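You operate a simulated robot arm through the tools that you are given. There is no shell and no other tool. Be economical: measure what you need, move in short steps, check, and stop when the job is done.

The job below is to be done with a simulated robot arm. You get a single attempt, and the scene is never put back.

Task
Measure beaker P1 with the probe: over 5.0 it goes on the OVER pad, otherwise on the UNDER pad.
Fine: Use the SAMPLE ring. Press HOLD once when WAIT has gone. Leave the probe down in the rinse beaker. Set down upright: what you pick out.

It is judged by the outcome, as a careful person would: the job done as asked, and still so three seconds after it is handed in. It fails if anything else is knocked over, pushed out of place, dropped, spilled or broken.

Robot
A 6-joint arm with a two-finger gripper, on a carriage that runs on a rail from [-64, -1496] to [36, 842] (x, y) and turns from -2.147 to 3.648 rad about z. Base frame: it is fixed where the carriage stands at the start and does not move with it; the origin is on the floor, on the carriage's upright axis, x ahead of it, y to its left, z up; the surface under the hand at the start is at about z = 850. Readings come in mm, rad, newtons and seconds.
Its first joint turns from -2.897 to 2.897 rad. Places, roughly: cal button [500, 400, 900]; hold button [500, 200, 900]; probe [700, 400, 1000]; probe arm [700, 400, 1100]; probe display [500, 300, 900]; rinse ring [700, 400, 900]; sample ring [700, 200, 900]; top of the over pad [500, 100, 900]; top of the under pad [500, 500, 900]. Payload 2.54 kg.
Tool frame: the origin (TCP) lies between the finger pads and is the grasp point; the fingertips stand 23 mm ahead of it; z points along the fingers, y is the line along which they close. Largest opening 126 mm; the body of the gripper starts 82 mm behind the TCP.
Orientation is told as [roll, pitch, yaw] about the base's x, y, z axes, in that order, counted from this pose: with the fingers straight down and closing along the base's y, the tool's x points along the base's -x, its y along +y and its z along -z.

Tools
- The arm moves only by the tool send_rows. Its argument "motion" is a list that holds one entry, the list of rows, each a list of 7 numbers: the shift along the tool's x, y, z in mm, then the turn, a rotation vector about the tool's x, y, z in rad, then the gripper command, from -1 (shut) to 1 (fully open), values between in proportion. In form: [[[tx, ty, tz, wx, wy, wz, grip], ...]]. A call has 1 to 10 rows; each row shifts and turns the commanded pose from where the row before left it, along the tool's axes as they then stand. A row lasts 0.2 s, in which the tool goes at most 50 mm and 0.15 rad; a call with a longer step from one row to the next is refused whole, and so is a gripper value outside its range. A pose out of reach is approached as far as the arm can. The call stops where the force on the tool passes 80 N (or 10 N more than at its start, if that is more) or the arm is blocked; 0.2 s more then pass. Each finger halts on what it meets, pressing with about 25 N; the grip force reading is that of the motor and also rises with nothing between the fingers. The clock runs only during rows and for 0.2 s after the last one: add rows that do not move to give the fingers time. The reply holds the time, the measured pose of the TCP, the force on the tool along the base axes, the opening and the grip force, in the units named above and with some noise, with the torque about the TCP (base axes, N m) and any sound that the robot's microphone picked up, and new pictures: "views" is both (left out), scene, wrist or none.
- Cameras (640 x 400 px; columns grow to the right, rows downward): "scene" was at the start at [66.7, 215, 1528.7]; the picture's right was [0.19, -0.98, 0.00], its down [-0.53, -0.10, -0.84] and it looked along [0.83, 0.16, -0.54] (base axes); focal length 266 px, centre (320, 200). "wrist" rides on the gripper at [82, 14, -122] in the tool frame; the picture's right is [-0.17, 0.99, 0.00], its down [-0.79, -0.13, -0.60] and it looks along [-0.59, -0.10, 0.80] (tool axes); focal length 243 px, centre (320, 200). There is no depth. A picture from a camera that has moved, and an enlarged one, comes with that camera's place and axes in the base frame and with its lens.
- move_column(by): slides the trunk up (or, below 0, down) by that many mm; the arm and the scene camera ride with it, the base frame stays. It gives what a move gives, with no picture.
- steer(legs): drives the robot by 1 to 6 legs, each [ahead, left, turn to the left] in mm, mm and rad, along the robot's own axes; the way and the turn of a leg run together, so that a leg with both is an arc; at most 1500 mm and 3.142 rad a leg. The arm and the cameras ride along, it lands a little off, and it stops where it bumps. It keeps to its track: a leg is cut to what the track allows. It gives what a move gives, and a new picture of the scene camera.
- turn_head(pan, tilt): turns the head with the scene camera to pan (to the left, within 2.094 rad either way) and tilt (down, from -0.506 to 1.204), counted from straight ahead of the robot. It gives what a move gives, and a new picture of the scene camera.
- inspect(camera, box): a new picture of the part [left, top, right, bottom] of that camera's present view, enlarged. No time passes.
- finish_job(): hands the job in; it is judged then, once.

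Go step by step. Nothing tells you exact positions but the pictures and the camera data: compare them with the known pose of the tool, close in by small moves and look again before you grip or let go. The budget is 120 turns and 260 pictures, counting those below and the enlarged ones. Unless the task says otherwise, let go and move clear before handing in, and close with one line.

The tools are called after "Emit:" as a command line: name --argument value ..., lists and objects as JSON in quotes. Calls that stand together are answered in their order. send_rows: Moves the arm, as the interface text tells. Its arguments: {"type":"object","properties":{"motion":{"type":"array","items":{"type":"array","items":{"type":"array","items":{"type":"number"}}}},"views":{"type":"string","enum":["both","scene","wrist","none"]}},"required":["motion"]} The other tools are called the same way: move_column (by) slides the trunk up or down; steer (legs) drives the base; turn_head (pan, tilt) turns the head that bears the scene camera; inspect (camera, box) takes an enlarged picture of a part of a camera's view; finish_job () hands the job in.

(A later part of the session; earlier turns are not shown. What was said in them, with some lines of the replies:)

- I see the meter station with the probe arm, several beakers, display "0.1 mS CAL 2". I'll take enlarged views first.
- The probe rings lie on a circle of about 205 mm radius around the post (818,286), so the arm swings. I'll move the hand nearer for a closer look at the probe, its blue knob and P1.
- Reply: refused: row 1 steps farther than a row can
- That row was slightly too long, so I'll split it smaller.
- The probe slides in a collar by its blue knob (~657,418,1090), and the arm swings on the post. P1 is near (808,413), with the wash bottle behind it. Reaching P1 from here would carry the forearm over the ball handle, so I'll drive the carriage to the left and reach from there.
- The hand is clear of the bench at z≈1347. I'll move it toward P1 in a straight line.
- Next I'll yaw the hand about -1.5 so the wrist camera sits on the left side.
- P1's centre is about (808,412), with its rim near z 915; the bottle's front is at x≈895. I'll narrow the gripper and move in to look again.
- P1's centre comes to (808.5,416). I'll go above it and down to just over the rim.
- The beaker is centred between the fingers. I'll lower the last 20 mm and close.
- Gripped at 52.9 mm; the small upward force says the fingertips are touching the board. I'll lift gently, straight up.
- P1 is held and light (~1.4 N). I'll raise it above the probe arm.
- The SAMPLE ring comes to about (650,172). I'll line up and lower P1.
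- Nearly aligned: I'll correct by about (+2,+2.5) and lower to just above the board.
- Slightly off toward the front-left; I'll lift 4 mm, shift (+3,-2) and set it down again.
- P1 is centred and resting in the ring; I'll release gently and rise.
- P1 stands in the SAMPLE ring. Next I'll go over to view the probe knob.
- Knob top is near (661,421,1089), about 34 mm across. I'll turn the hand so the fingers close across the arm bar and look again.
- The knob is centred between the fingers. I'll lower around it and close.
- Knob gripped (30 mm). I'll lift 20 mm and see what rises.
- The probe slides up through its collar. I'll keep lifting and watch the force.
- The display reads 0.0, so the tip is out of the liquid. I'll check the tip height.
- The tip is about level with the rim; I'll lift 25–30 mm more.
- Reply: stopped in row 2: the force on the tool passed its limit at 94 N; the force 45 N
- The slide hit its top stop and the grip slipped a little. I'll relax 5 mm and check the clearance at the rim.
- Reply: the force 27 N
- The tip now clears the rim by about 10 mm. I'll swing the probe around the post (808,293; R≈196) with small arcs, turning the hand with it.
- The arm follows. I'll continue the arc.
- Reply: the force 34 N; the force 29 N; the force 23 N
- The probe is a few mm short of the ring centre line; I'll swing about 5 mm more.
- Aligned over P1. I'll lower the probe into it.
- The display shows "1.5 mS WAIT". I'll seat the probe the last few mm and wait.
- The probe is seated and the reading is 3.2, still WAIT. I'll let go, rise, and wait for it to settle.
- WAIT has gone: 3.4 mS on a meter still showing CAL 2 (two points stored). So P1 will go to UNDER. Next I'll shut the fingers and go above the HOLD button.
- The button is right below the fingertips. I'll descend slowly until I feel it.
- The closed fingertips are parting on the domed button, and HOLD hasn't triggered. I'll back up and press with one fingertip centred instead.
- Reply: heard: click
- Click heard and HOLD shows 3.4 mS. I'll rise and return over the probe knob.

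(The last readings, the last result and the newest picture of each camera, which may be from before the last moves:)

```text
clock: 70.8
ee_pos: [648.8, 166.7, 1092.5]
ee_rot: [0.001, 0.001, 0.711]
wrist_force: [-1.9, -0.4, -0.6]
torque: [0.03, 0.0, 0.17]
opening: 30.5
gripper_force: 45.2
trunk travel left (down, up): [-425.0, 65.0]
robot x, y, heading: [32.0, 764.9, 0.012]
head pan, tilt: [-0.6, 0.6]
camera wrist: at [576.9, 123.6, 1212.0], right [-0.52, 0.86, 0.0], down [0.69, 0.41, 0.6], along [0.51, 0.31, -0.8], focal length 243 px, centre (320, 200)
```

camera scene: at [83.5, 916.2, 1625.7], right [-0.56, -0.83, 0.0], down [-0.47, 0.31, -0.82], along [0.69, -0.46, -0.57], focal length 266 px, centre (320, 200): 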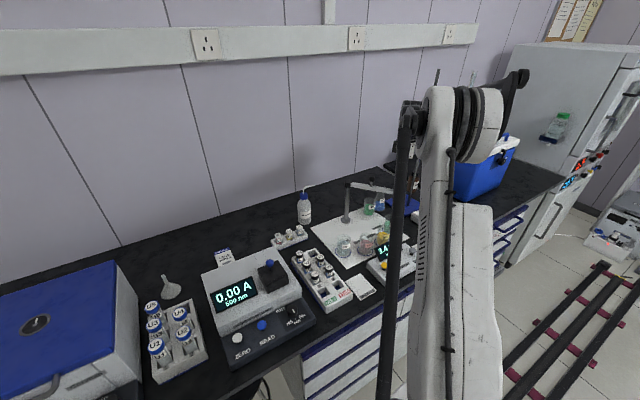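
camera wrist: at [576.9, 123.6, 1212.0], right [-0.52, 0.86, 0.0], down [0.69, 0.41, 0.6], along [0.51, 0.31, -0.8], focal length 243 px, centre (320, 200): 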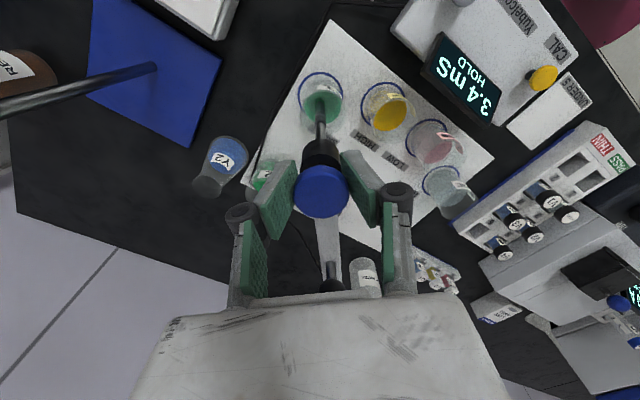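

Knob gripped again. I'll raise the probe to just below its stop (77–79 mm).

Emit:
send_rows --motion '[[[0, 0, -10, 0, 0, 0, -0.8], [0, 0, -12, 0, 0, 0, -0.8], [0, 0, -12, 0, 0, 0, -0.8], [0, 0, -12, 0, 0, 0, -0.8], [0, 0, -12, 0, 0, 0, -0.8], [0, 0, -12, 0, 0, 0, -0.8], [0, 0, -6, 0, 0, 0, -0.8], [0, 0, -2, 0, 0, 0, -0.8], [0, 0, 0, 0, 0, 0, -0.8]]]' --views "none"

Emit:
inspect --camera "scene" --box '[330, 180, 450, 280]'

```text
clock: 72.8
ee_pos: [647.8, 165.8, 1168.8]
ee_rot: [0.001, 0.0, 0.71]
wrist_force: [1.5, -1.0, -1.2]
torque: [-0.04, -0.06, -0.13]
opening: 30.3
gripper_force: 45.3
trunk travel left (down, up): [-425.0, 65.0]
robot x, y, heading: [29.7, 764.8, 0.012]
head pan, tilt: [-0.6, 0.6]
```

```text
4.00 times, centred on (390, 230) of scene
camera zoom: at [83.2, 916.3, 1625.6], right [-0.56, -0.83, 0.0], down [-0.47, 0.31, -0.82], along [0.69, -0.46, -0.57], focal length 1064 px, centre (40, 80)
```

zoom: 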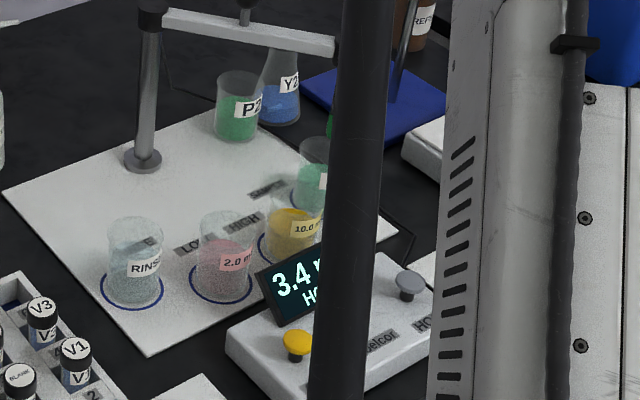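

Next I'll swing back toward RINSE (about 1.41 rad), in stages.

Emit:
send_rows --motion '[[[0, 0, -2, 0, 0, 0, -0.8], [-0.9, 9.9, 0, 0, 0, 0.05, -0.8], [-1.8, 19.9, 0, 0, 0, 0.1, -0.8], [-1.8, 19.9, 0, 0, 0, 0.1, -0.8], [-1.8, 19.9, 0, 0, 0, 0.1, -0.8], [-1.8, 19.9, 0, 0, 0, 0.1, -0.8], [0, 0, 0, 0, 0, 0, -0.8]]]' --views "wrist"

```text
clock: 74.4
ee_pos: [612.8, 247.1, 1169.5]
ee_rot: [0.004, 0.002, 0.26]
wrist_force: [-4.0, 4.2, -32.5]
torque: [0.04, 0.06, 0.67]
opening: 30.4
gripper_force: 45.0
trunk travel left (down, up): [-425.0, 65.0]
robot x, y, heading: [31.4, 767.4, 0.013]
head pan, tilt: [-0.6, 0.6]
camera wrist: at [529.2, 239.2, 1289.9], right [-0.09, 1.0, 0.0], down [0.8, 0.07, 0.59], along [0.59, 0.06, -0.8], focal length 243 px, centre (320, 200)
```

wrist: 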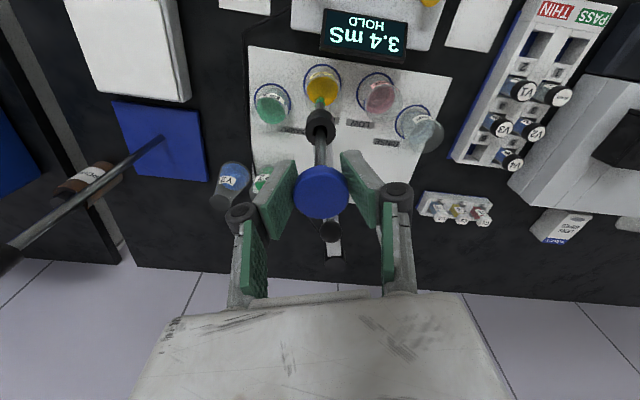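

The arc is right and the probe is at its top stop. I'll continue.

Emit:
send_rows --motion '[[[-0.9, 9.9, 0.5, 0, 0, 0.05, -0.8], [-1.8, 19.9, 0, 0, 0, 0.1, -0.8], [-1.8, 19.9, 0, 0, 0, 0.1, -0.8], [-1.8, 19.9, 0, 0, 0, 0.1, -0.8], [-1.8, 19.9, 0, 0, 0, 0.1, -0.8], [0, 0, 0, 0, 0, 0, -0.8]]]' --views "none"

```text
clock: 75.8
ee_pos: [614.6, 336.3, 1169.3]
ee_rot: [0.003, 0.003, -0.189]
wrist_force: [17.4, -2.5, -13.2]
torque: [-0.07, -0.58, 0.1]
opening: 30.3
gripper_force: 45.1
trunk travel left (down, up): [-425.0, 65.0]
robot x, y, heading: [30.1, 764.9, 0.005]
head pan, tilt: [-0.6, 0.6]
```

Emit:
send_rows --motion '[[[-3, 19.8, 0, 0, 0, 0.1, -0.8], [-2.2, 19.8, 0, 0, 0, 0.1, -0.8], [-2, 19.8, 0, 0, 0, 0.1, -0.8], [-2, 19.8, 0, 0, 0, 0.1, -0.8], [-1.8, 18, 0, 0, 0, 0.09, -0.8], [0, 0, 0, 0, 0, 0, -0.8], [0, 0, 0, 0, 0, 0, -0.8]]]' --views "wrist"

Emit:
inspect --camera "wrist" --box '[240, 50, 400, 200]'

Emit:
inspect --camera "scene" --box '[325, 210, 385, 270]'

```text
clock: 77.4
ee_pos: [658.6, 422.5, 1168.8]
ee_rot: [-0.001, 0.002, -0.679]
wrist_force: [-4.8, 3.2, -1.1]
torque: [0.24, 0.37, -0.12]
opening: 30.6
gripper_force: 44.8
trunk travel left (down, up): [-425.0, 65.0]
robot x, y, heading: [33.3, 769.3, 0.009]
head pan, tilt: [-0.6, 0.6]
camera wrist: at [602.2, 485.6, 1289.4], right [0.75, 0.66, 0.0], down [0.53, -0.6, 0.6], along [0.39, -0.45, -0.8], focal length 243 px, centre (320, 200)
```

wrist: 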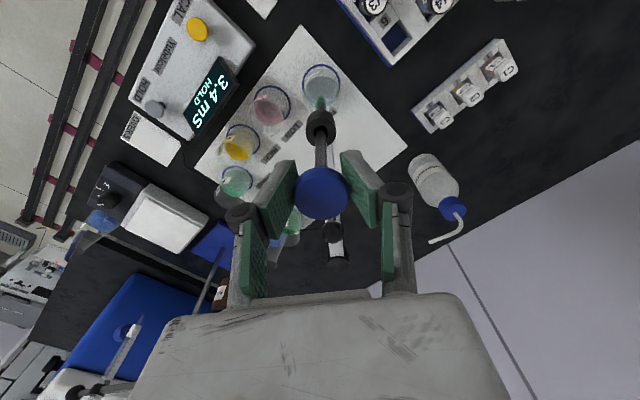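

```text
2.67 times, centred on (320, 125) of wrist
camera zoom: at [602.2, 485.6, 1289.4], right [0.75, 0.66, 0.0], down [0.53, -0.6, 0.6], along [0.39, -0.45, -0.8], focal length 647 px, centre (320, 400)
```

zoom: 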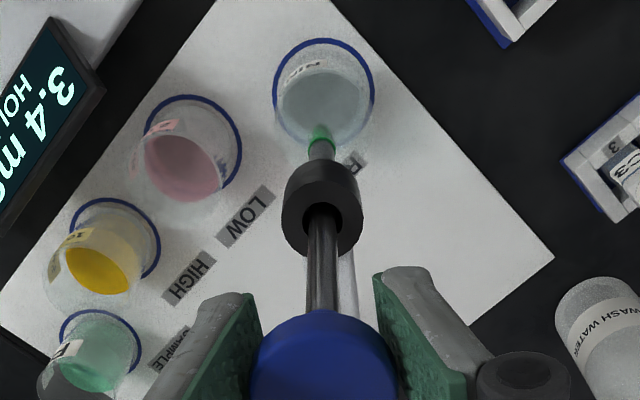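

```text
6.67 times, centred on (355, 240) of scene
camera zoom: at [82.7, 916.7, 1625.6], right [-0.56, -0.83, 0.0], down [-0.47, 0.31, -0.83], along [0.69, -0.46, -0.56], focal length 1773 px, centre (87, -67)
```

zoom: 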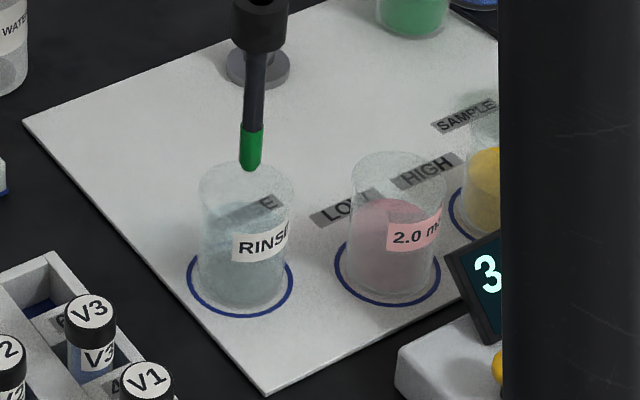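

The probe is back over RINSE, centred. I'll lower it fully.

Emit:
send_rows --motion '[[[0, 0, 10, 0, 0, 0, -0.8], [0, 0, 12, 0, 0, 0, -0.8], [0, 0, 12, 0, 0, 0, -0.8], [0, 0, 12, 0, 0, 0, -0.8], [0, 0, 12, 0, 0, 0, -0.8], [0, 0, 12, 0, 0, 0, -0.8], [0, 0, 6, 0, 0, 0, -0.8], [0, 0, 2, 0, 0, 0, -0.8], [0, 0, 0, 0, 0, 0, -0.8]]]' --views "wrist"

```text
clock: 79.4
ee_pos: [658.7, 423.0, 1092.0]
ee_rot: [0.0, 0.002, -0.68]
wrist_force: [-0.3, 0.8, -2.0]
torque: [-0.07, -0.04, 0.0]
opening: 30.1
gripper_force: 45.4
trunk travel left (down, up): [-425.0, 65.0]
robot x, y, heading: [34.8, 769.6, 0.009]
head pan, tilt: [-0.6, 0.6]
camera wrist: at [601.6, 485.0, 1212.6], right [0.75, 0.66, 0.0], down [0.53, -0.6, 0.6], along [0.39, -0.45, -0.8], focal length 243 px, centre (320, 200)
```

wrist: 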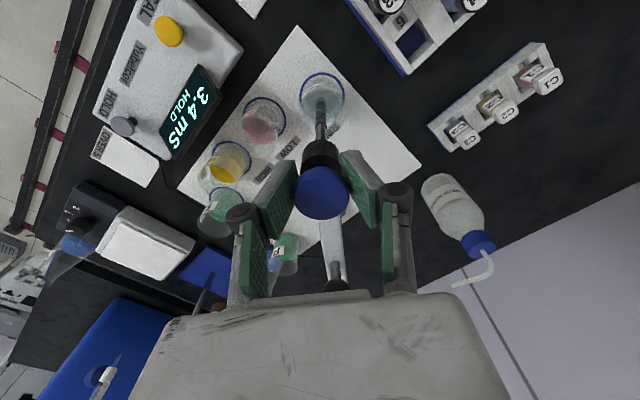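

Emit:
send_rows --motion '[[[0, 0, 1.5, 0, 0, 0, -0.8], [0, 0, 0, 0, 0, 0, -0.3], [0, 0, 0, 0, 0, 0, 0], [0, 0, 0, 0, 0, 0, 0], [0, 0, -30, 0, 0, 0, 0], [0, 0, -40, 0, 0, 0, 0.2], [0, 0, -40, 0, 0, 0, 0.2], [0, 0, 0, 0, 0, 0.148, 0.2], [0, 0, 0, 0, 0, 0.148, 0.2], [0, 0, 0, 0, 0, 0.148, 0.2]]]' --views "wrist"

Emit:
send_rows --motion '[[[0, 0, 0, 0, 0, 0.148, 0.2], [0, 0, 0, 0, 0, 0.148, 0.2], [0, 0, 0, 0, 0, 0.15, 0.2], [-42, -1, 0, 0, 0, 0, 0.2], [-42, -1, 0, 0, 0, 0, 0.2], [-42, -1, 0, 0, 0, 0, 0.2], [-42, -1, 0, 0, 0, 0, 0.2], [-42, -1, 0, 0, 0, 0, 0.2], [-41, -1, 0, 0, 0, 0, 0.2]]]' --views "both"

```text
clock: 81.6
ee_pos: [659.5, 422.8, 1200.6]
ee_rot: [0.0, 0.002, -1.127]
wrist_force: [0.1, -0.9, 0.1]
torque: [0.0, -0.01, 0.02]
opening: 75.5
gripper_force: 0.1
trunk travel left (down, up): [-425.0, 65.0]
robot x, y, heading: [31.3, 770.1, 0.008]
head pan, tilt: [-0.6, 0.6]
camera wrist: at [634.4, 502.3, 1321.9], right [0.96, 0.28, 0.0], down [0.22, -0.77, 0.6], along [0.16, -0.57, -0.8], focal length 243 px, centre (320, 200)
```

wrist: 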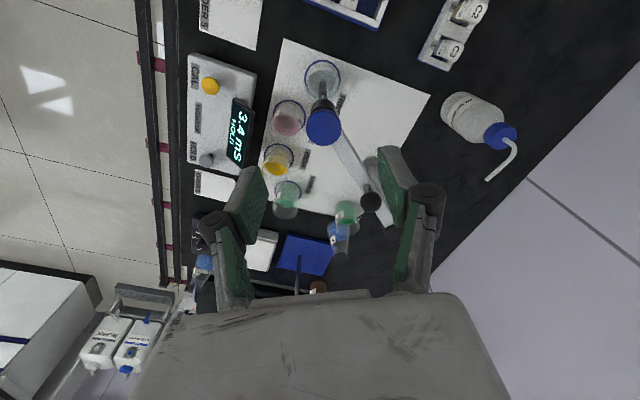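

```text
clock: 83.6
ee_pos: [652.6, 169.4, 1200.9]
ee_rot: [-0.002, 0.001, -1.571]
wrist_force: [0.4, 0.0, 0.7]
torque: [0.02, -0.04, 0.02]
opening: 75.4
gripper_force: 0.1
trunk travel left (down, up): [-425.0, 65.0]
robot x, y, heading: [33.3, 771.0, 0.012]
head pan, tilt: [-0.6, 0.6]
camera scene: at [83.0, 916.0, 1625.6], right [-0.56, -0.83, 0.0], down [-0.47, 0.31, -0.82], along [0.69, -0.46, -0.57], focal length 266 px, centre (320, 200)
camera wrist: at [664.5, 251.5, 1321.2], right [0.99, -0.16, 0.0], down [-0.13, -0.79, 0.6], along [-0.1, -0.59, -0.8], focal length 243 px, centre (320, 200)
```

scene: 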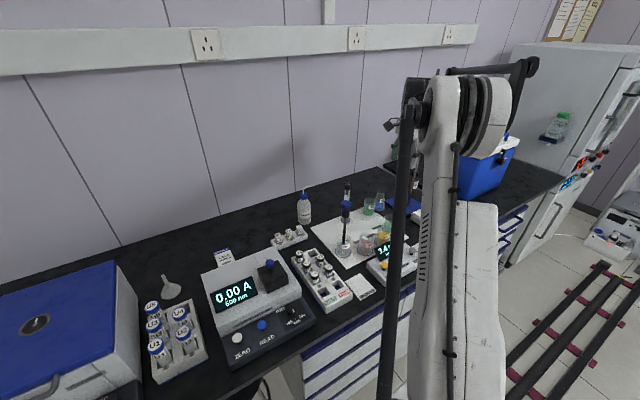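
wrist: 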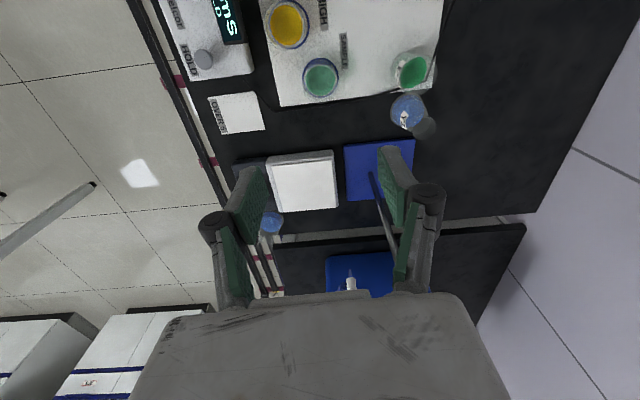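

P1 is untouched in its ring. I'll descend over it.

Emit:
send_rows --motion '[[[3, 0, 40, 0, 0, 0, 0.2], [0, 0, 45, 0, 0, 0, 0.2], [0, 0, 45, 0, 0, 0, 0.2], [0, 0, 45, 0, 0, 0, 0.2], [0, 0, 45, 0, 0, 0, 0.2], [0, 0, 36, 0, 0, 0, 0.2], [0, 0, 0, 0, 0, 0, 0.2]]]' --views "wrist"

```text
clock: 85.2
ee_pos: [652.7, 173.2, 944.3]
ee_rot: [-0.003, 0.002, -1.57]
wrist_force: [0.4, 0.1, -0.5]
torque: [-0.01, 0.03, -0.02]
opening: 75.5
gripper_force: 0.1
trunk travel left (down, up): [-425.0, 65.0]
robot x, y, heading: [36.0, 765.9, 0.007]
head pan, tilt: [-0.6, 0.6]
camera wrist: at [665.0, 256.0, 1064.8], right [0.99, -0.16, 0.0], down [-0.13, -0.79, 0.6], along [-0.1, -0.59, -0.8], focal length 243 px, centre (320, 200)
```

wrist: 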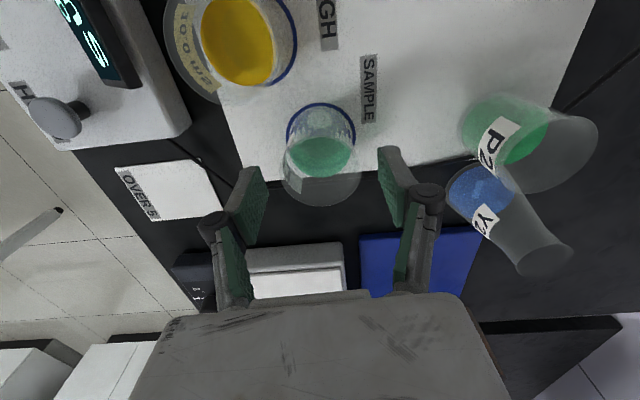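

Emit:
send_rows --motion '[[[0, 0, 20, 0, 0, 0, 0.2], [0, 0, 18, 0, 0, 0, 0.2], [0, 0, 8, 0, 0, 0, 0.2], [0, 0, 0, 0, 0, 0, 0], [0, 0, 0, 0, 0, 0, -0.4], [0, 0, 0, 0, 0, 0, -0.4], [0, 0, 0, 0, 0, 0, -0.4]]]' --views "wrist"

```text
clock: 86.8
ee_pos: [653.1, 174.9, 899.4]
ee_rot: [-0.003, 0.002, -1.569]
wrist_force: [-0.4, -0.7, -0.4]
torque: [-0.02, 0.04, 0.0]
opening: 52.8
gripper_force: 25.9
trunk travel left (down, up): [-425.0, 65.0]
robot x, y, heading: [34.2, 771.9, 0.014]
head pan, tilt: [-0.6, 0.6]
camera wrist: at [665.4, 256.8, 1019.3], right [0.99, -0.16, 0.0], down [-0.13, -0.79, 0.6], along [-0.1, -0.59, -0.8], focal length 243 px, centre (320, 200)
```

wrist: 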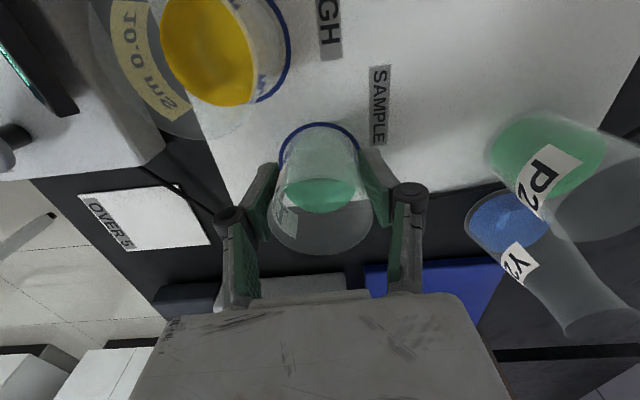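

Gripped. I'll lift P1 straight up.

Emit:
send_rows --motion '[[[0, 0, -8, 0, 0, 0, -0.4], [0, 0, -20, 0, 0, 0, -0.4], [0, 0, -30, 0, 0, 0, -0.4], [0, 0, -35, 0, 0, 0, -0.4], [0, 0, -35, 0, 0, 0, -0.4], [0, 0, -35, 0, 0, 0, -0.4], [0, 0, -35, 0, 0, 0, -0.4], [0, 0, -30, 0, 0, 0, -0.4], [0, 0, -20, 0, 0, 0, -0.4], [0, 0, -10, 0, 0, 0, -0.4]]]' --views "none"

Emit:
send_rows --motion '[[[12, -6, 0, 0, 0, 0, -0.4], [24, -13, 0, 0, 0, 0, -0.4], [32, -17, 0, 0, 0, 0, -0.4], [36, -19, 0, 0, 0, 0, -0.4], [38, -20, 0, 0, 0, 0, -0.4], [38, -20, 0, 0, 0, 0, -0.4], [36, -19, 0, 0, 0, 0, -0.4], [30, -16, 0, 0, 0, 0, -0.4], [20, -10, 0, 0, 0, 0, -0.4], [10, -5, 0, 0, 0, 0, -0.4]]]' --views "both"

```text
clock: 89.0
ee_pos: [653.6, 174.4, 1156.1]
ee_rot: [-0.002, 0.002, -1.569]
wrist_force: [-0.2, 0.4, -0.5]
torque: [0.04, -0.03, 0.01]
opening: 52.5
gripper_force: 24.4
trunk travel left (down, up): [-425.0, 65.0]
robot x, y, heading: [31.0, 768.8, 0.006]
head pan, tilt: [-0.6, 0.6]
```

```text
clock: 91.2
ee_pos: [508.1, 448.5, 1157.6]
ee_rot: [-0.002, 0.002, -1.57]
wrist_force: [0.8, 0.0, -0.4]
torque: [0.02, -0.01, 0.02]
opening: 52.4
gripper_force: 24.5
trunk travel left (down, up): [-425.0, 65.0]
robot x, y, heading: [30.3, 768.2, 0.013]
head pan, tilt: [-0.6, 0.6]
camera scene: at [83.1, 916.5, 1625.6], right [-0.56, -0.83, 0.0], down [-0.47, 0.31, -0.83], along [0.69, -0.46, -0.56], focal length 266 px, centre (320, 200)
camera wrist: at [519.5, 532.4, 1277.6], right [0.99, -0.16, 0.0], down [-0.13, -0.79, 0.6], along [-0.1, -0.59, -0.8], focal length 243 px, centre (320, 200)
```

scene: 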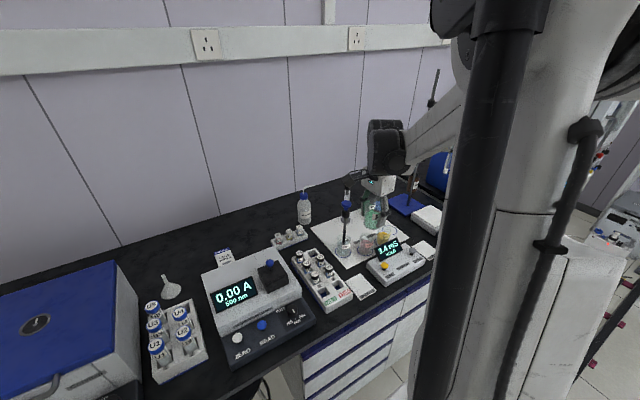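
wrist: 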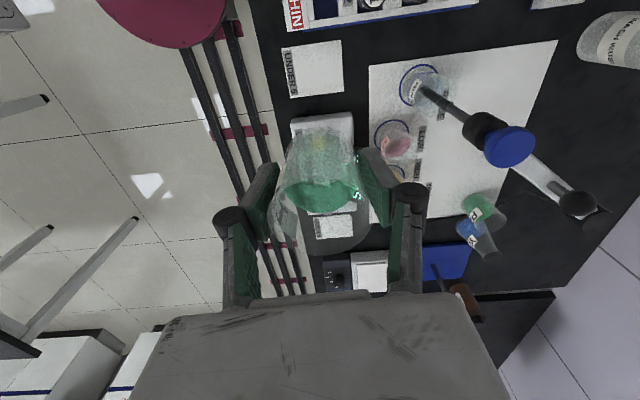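

The UNDER pad's centre is about (501,471). I'll shift over it and lower.

Emit:
send_rows --motion '[[[12, -3, 10, 0, 0, 0, -0.4], [11, -3, 25, 0, 0, 0, -0.4], [0, 0, 35, 0, 0, 0, -0.4], [0, 0, 35, 0, 0, 0, -0.4], [0, 0, 35, 0, 0, 0, -0.4], [0, 0, 35, 0, 0, 0, -0.4], [0, 0, 25, 0, 0, 0, -0.4], [0, 0, 15, 0, 0, 0, -0.4], [0, 0, 8, 0, 0, 0, -0.4], [0, 0, 0, 0, 0, 0, -0.4]]]' --views "both"

```text
clock: 93.4
ee_pos: [501.3, 474.4, 933.7]
ee_rot: [-0.001, 0.0, -1.569]
wrist_force: [0.2, 0.1, -1.3]
torque: [0.01, 0.02, -0.02]
opening: 52.6
gripper_force: 24.2
trunk travel left (down, up): [-425.0, 65.0]
robot x, y, heading: [35.0, 767.7, 0.014]
head pan, tilt: [-0.6, 0.6]
camera scene: at [83.2, 916.4, 1625.7], right [-0.56, -0.83, 0.0], down [-0.47, 0.31, -0.82], along [0.69, -0.46, -0.57], focal length 266 px, centre (320, 200)
camera wrist: at [512.4, 556.0, 1054.5], right [0.99, -0.16, 0.0], down [-0.13, -0.79, 0.6], along [-0.1, -0.59, -0.8], focal length 243 px, centre (320, 200)
```

scene: 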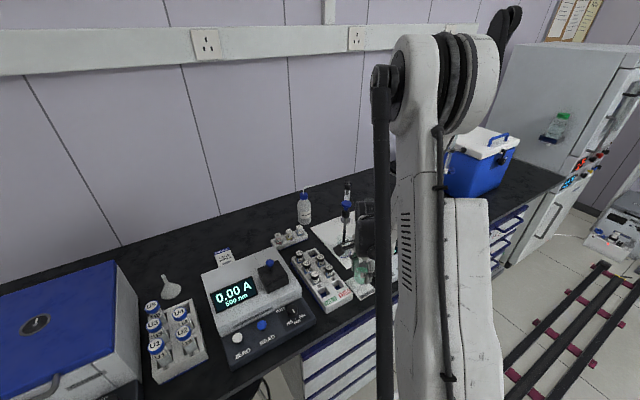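
wrist: 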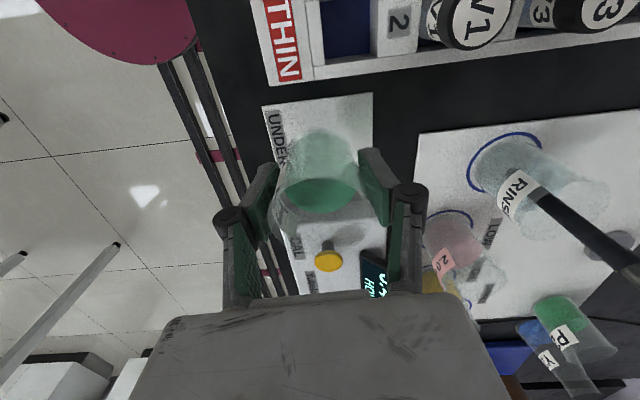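

Emit:
send_rows --motion '[[[-5, 0, 12, 0, 0, 0, -0.4], [0, 0, 15, 0, 0, 0, -0.4], [0, 0, 10, 0, 0, 0, -0.4], [0, 0, 0, 0, 0, 0, -0.4]]]' --views "wrist"

```text
clock: 94.4
ee_pos: [500.0, 467.2, 896.3]
ee_rot: [-0.003, 0.0, -1.57]
wrist_force: [-0.3, -0.3, -0.9]
torque: [-0.01, -0.01, 0.0]
opening: 52.2
gripper_force: 24.2
trunk travel left (down, up): [-425.0, 65.0]
robot x, y, heading: [34.4, 769.8, 0.012]
head pan, tilt: [-0.6, 0.6]
camera wrist: at [512.1, 550.4, 1017.3], right [0.99, -0.16, 0.0], down [-0.13, -0.79, 0.6], along [-0.1, -0.59, -0.8], focal length 243 px, centre (320, 200)
```

wrist: 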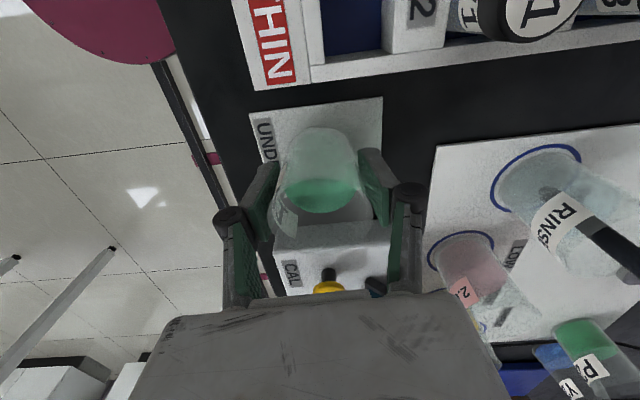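

Emit:
send_rows --motion '[[[0, 0, 3, 0, 0, 0, -0.4], [0, 0, 3, 0, 0, 0, -0.4], [0, 0, 0, 0, 0, 0, -0.4]]]' --views "none"

```text
clock: 95.2
ee_pos: [500.0, 467.5, 890.3]
ee_rot: [-0.003, 0.002, -1.57]
wrist_force: [2.8, -1.3, 13.9]
torque: [-0.04, -0.08, 0.01]
opening: 51.8
gripper_force: 24.5
trunk travel left (down, up): [-425.0, 65.0]
robot x, y, heading: [31.0, 766.0, 0.01]
head pan, tilt: [-0.6, 0.6]
```

Contact at z≈890; I'll check before releasing.

Emit:
inspect --camera "wrist" --box '[230, 90, 400, 250]'

```text
2.50 times, centred on (315, 170) of wrist
camera zoom: at [512.1, 550.7, 1011.6], right [0.99, -0.16, 0.0], down [-0.13, -0.79, 0.6], along [-0.1, -0.59, -0.8], focal length 606 px, centre (332, 275)
```

zoom: 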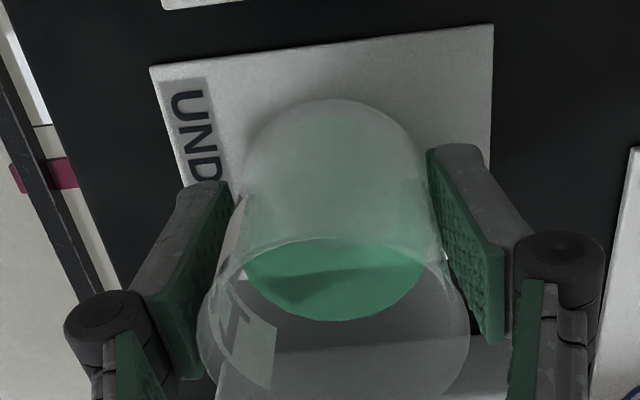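

Beaker rests on the UNDER pad, well within it. I'll release and rise.

Emit:
send_rows --motion '[[[0, 0, -0.5, 0, 0, 0, -0.1], [0, 0, 0, 0, 0, 0, 0.1], [0, 0, 0, 0, 0, 0, 0.2], [0, 0, 0, 0, 0, 0, 0.2], [0, 0, -20, 0, 0, 0, 0.2], [0, 0, -40, 0, 0, 0, 0.2], [0, 0, -45, 0, 0, 0, 0.2], [0, 0, -45, 0, 0, 0, 0.2], [0, 0, -45, 0, 0, 0, 0.2], [0, 0, -45, 0, 0, 0, 0.2]]]' --views "both"

```text
clock: 97.4
ee_pos: [500.1, 468.9, 1132.5]
ee_rot: [-0.004, 0.001, -1.568]
wrist_force: [-0.4, -0.3, 0.8]
torque: [0.02, -0.02, 0.03]
opening: 75.6
gripper_force: 0.1
trunk travel left (down, up): [-425.0, 65.0]
robot x, y, heading: [30.6, 772.4, 0.014]
head pan, tilt: [-0.6, 0.6]
camera scene: at [82.7, 916.7, 1625.7], right [-0.56, -0.83, 0.0], down [-0.47, 0.31, -0.83], along [0.69, -0.46, -0.56], focal length 266 px, centre (320, 200)
camera wrist: at [511.7, 551.1, 1252.9], right [0.99, -0.16, 0.0], down [-0.13, -0.79, 0.6], along [-0.1, -0.59, -0.8], focal length 243 px, centre (320, 200)
```

scene: 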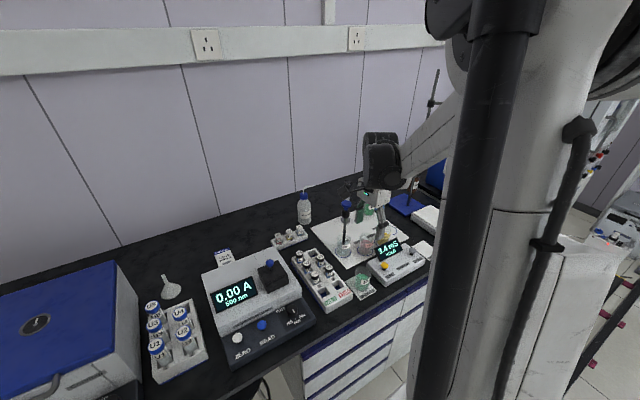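
wrist: 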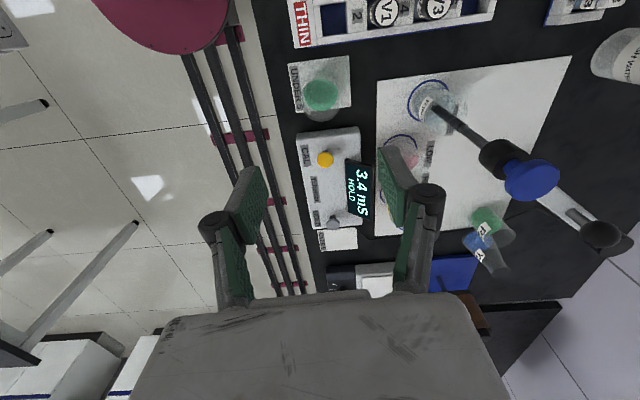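

Emit:
inspect --camera "scene" --box '[300, 180, 440, 300]'

```text
3.33 times, centred on (370, 240) of scene
camera zoom: at [82.7, 916.7, 1625.7], right [-0.56, -0.83, 0.0], down [-0.47, 0.31, -0.83], along [0.69, -0.46, -0.56], focal length 886 px, centre (153, 67)
```

zoom: 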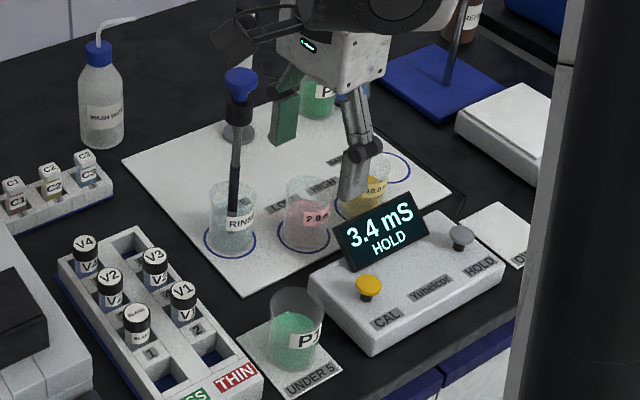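

P1 is upright on the UNDER pad, the probe is down in the rinse beaker, HOLD shows 3.4 mS, and the hand is clear. I'm handing in.

Emit:
finish_job

```text
The job is handed in.
```

P1 read 3.4 mS with HOLD pressed once after WAIT cleared, so it stands upright on the UNDER pad. The probe is down in the rinse beaker, and I took "CAL 2" on the display to mean the meter was already calibrated, so I did not check it against the standards.
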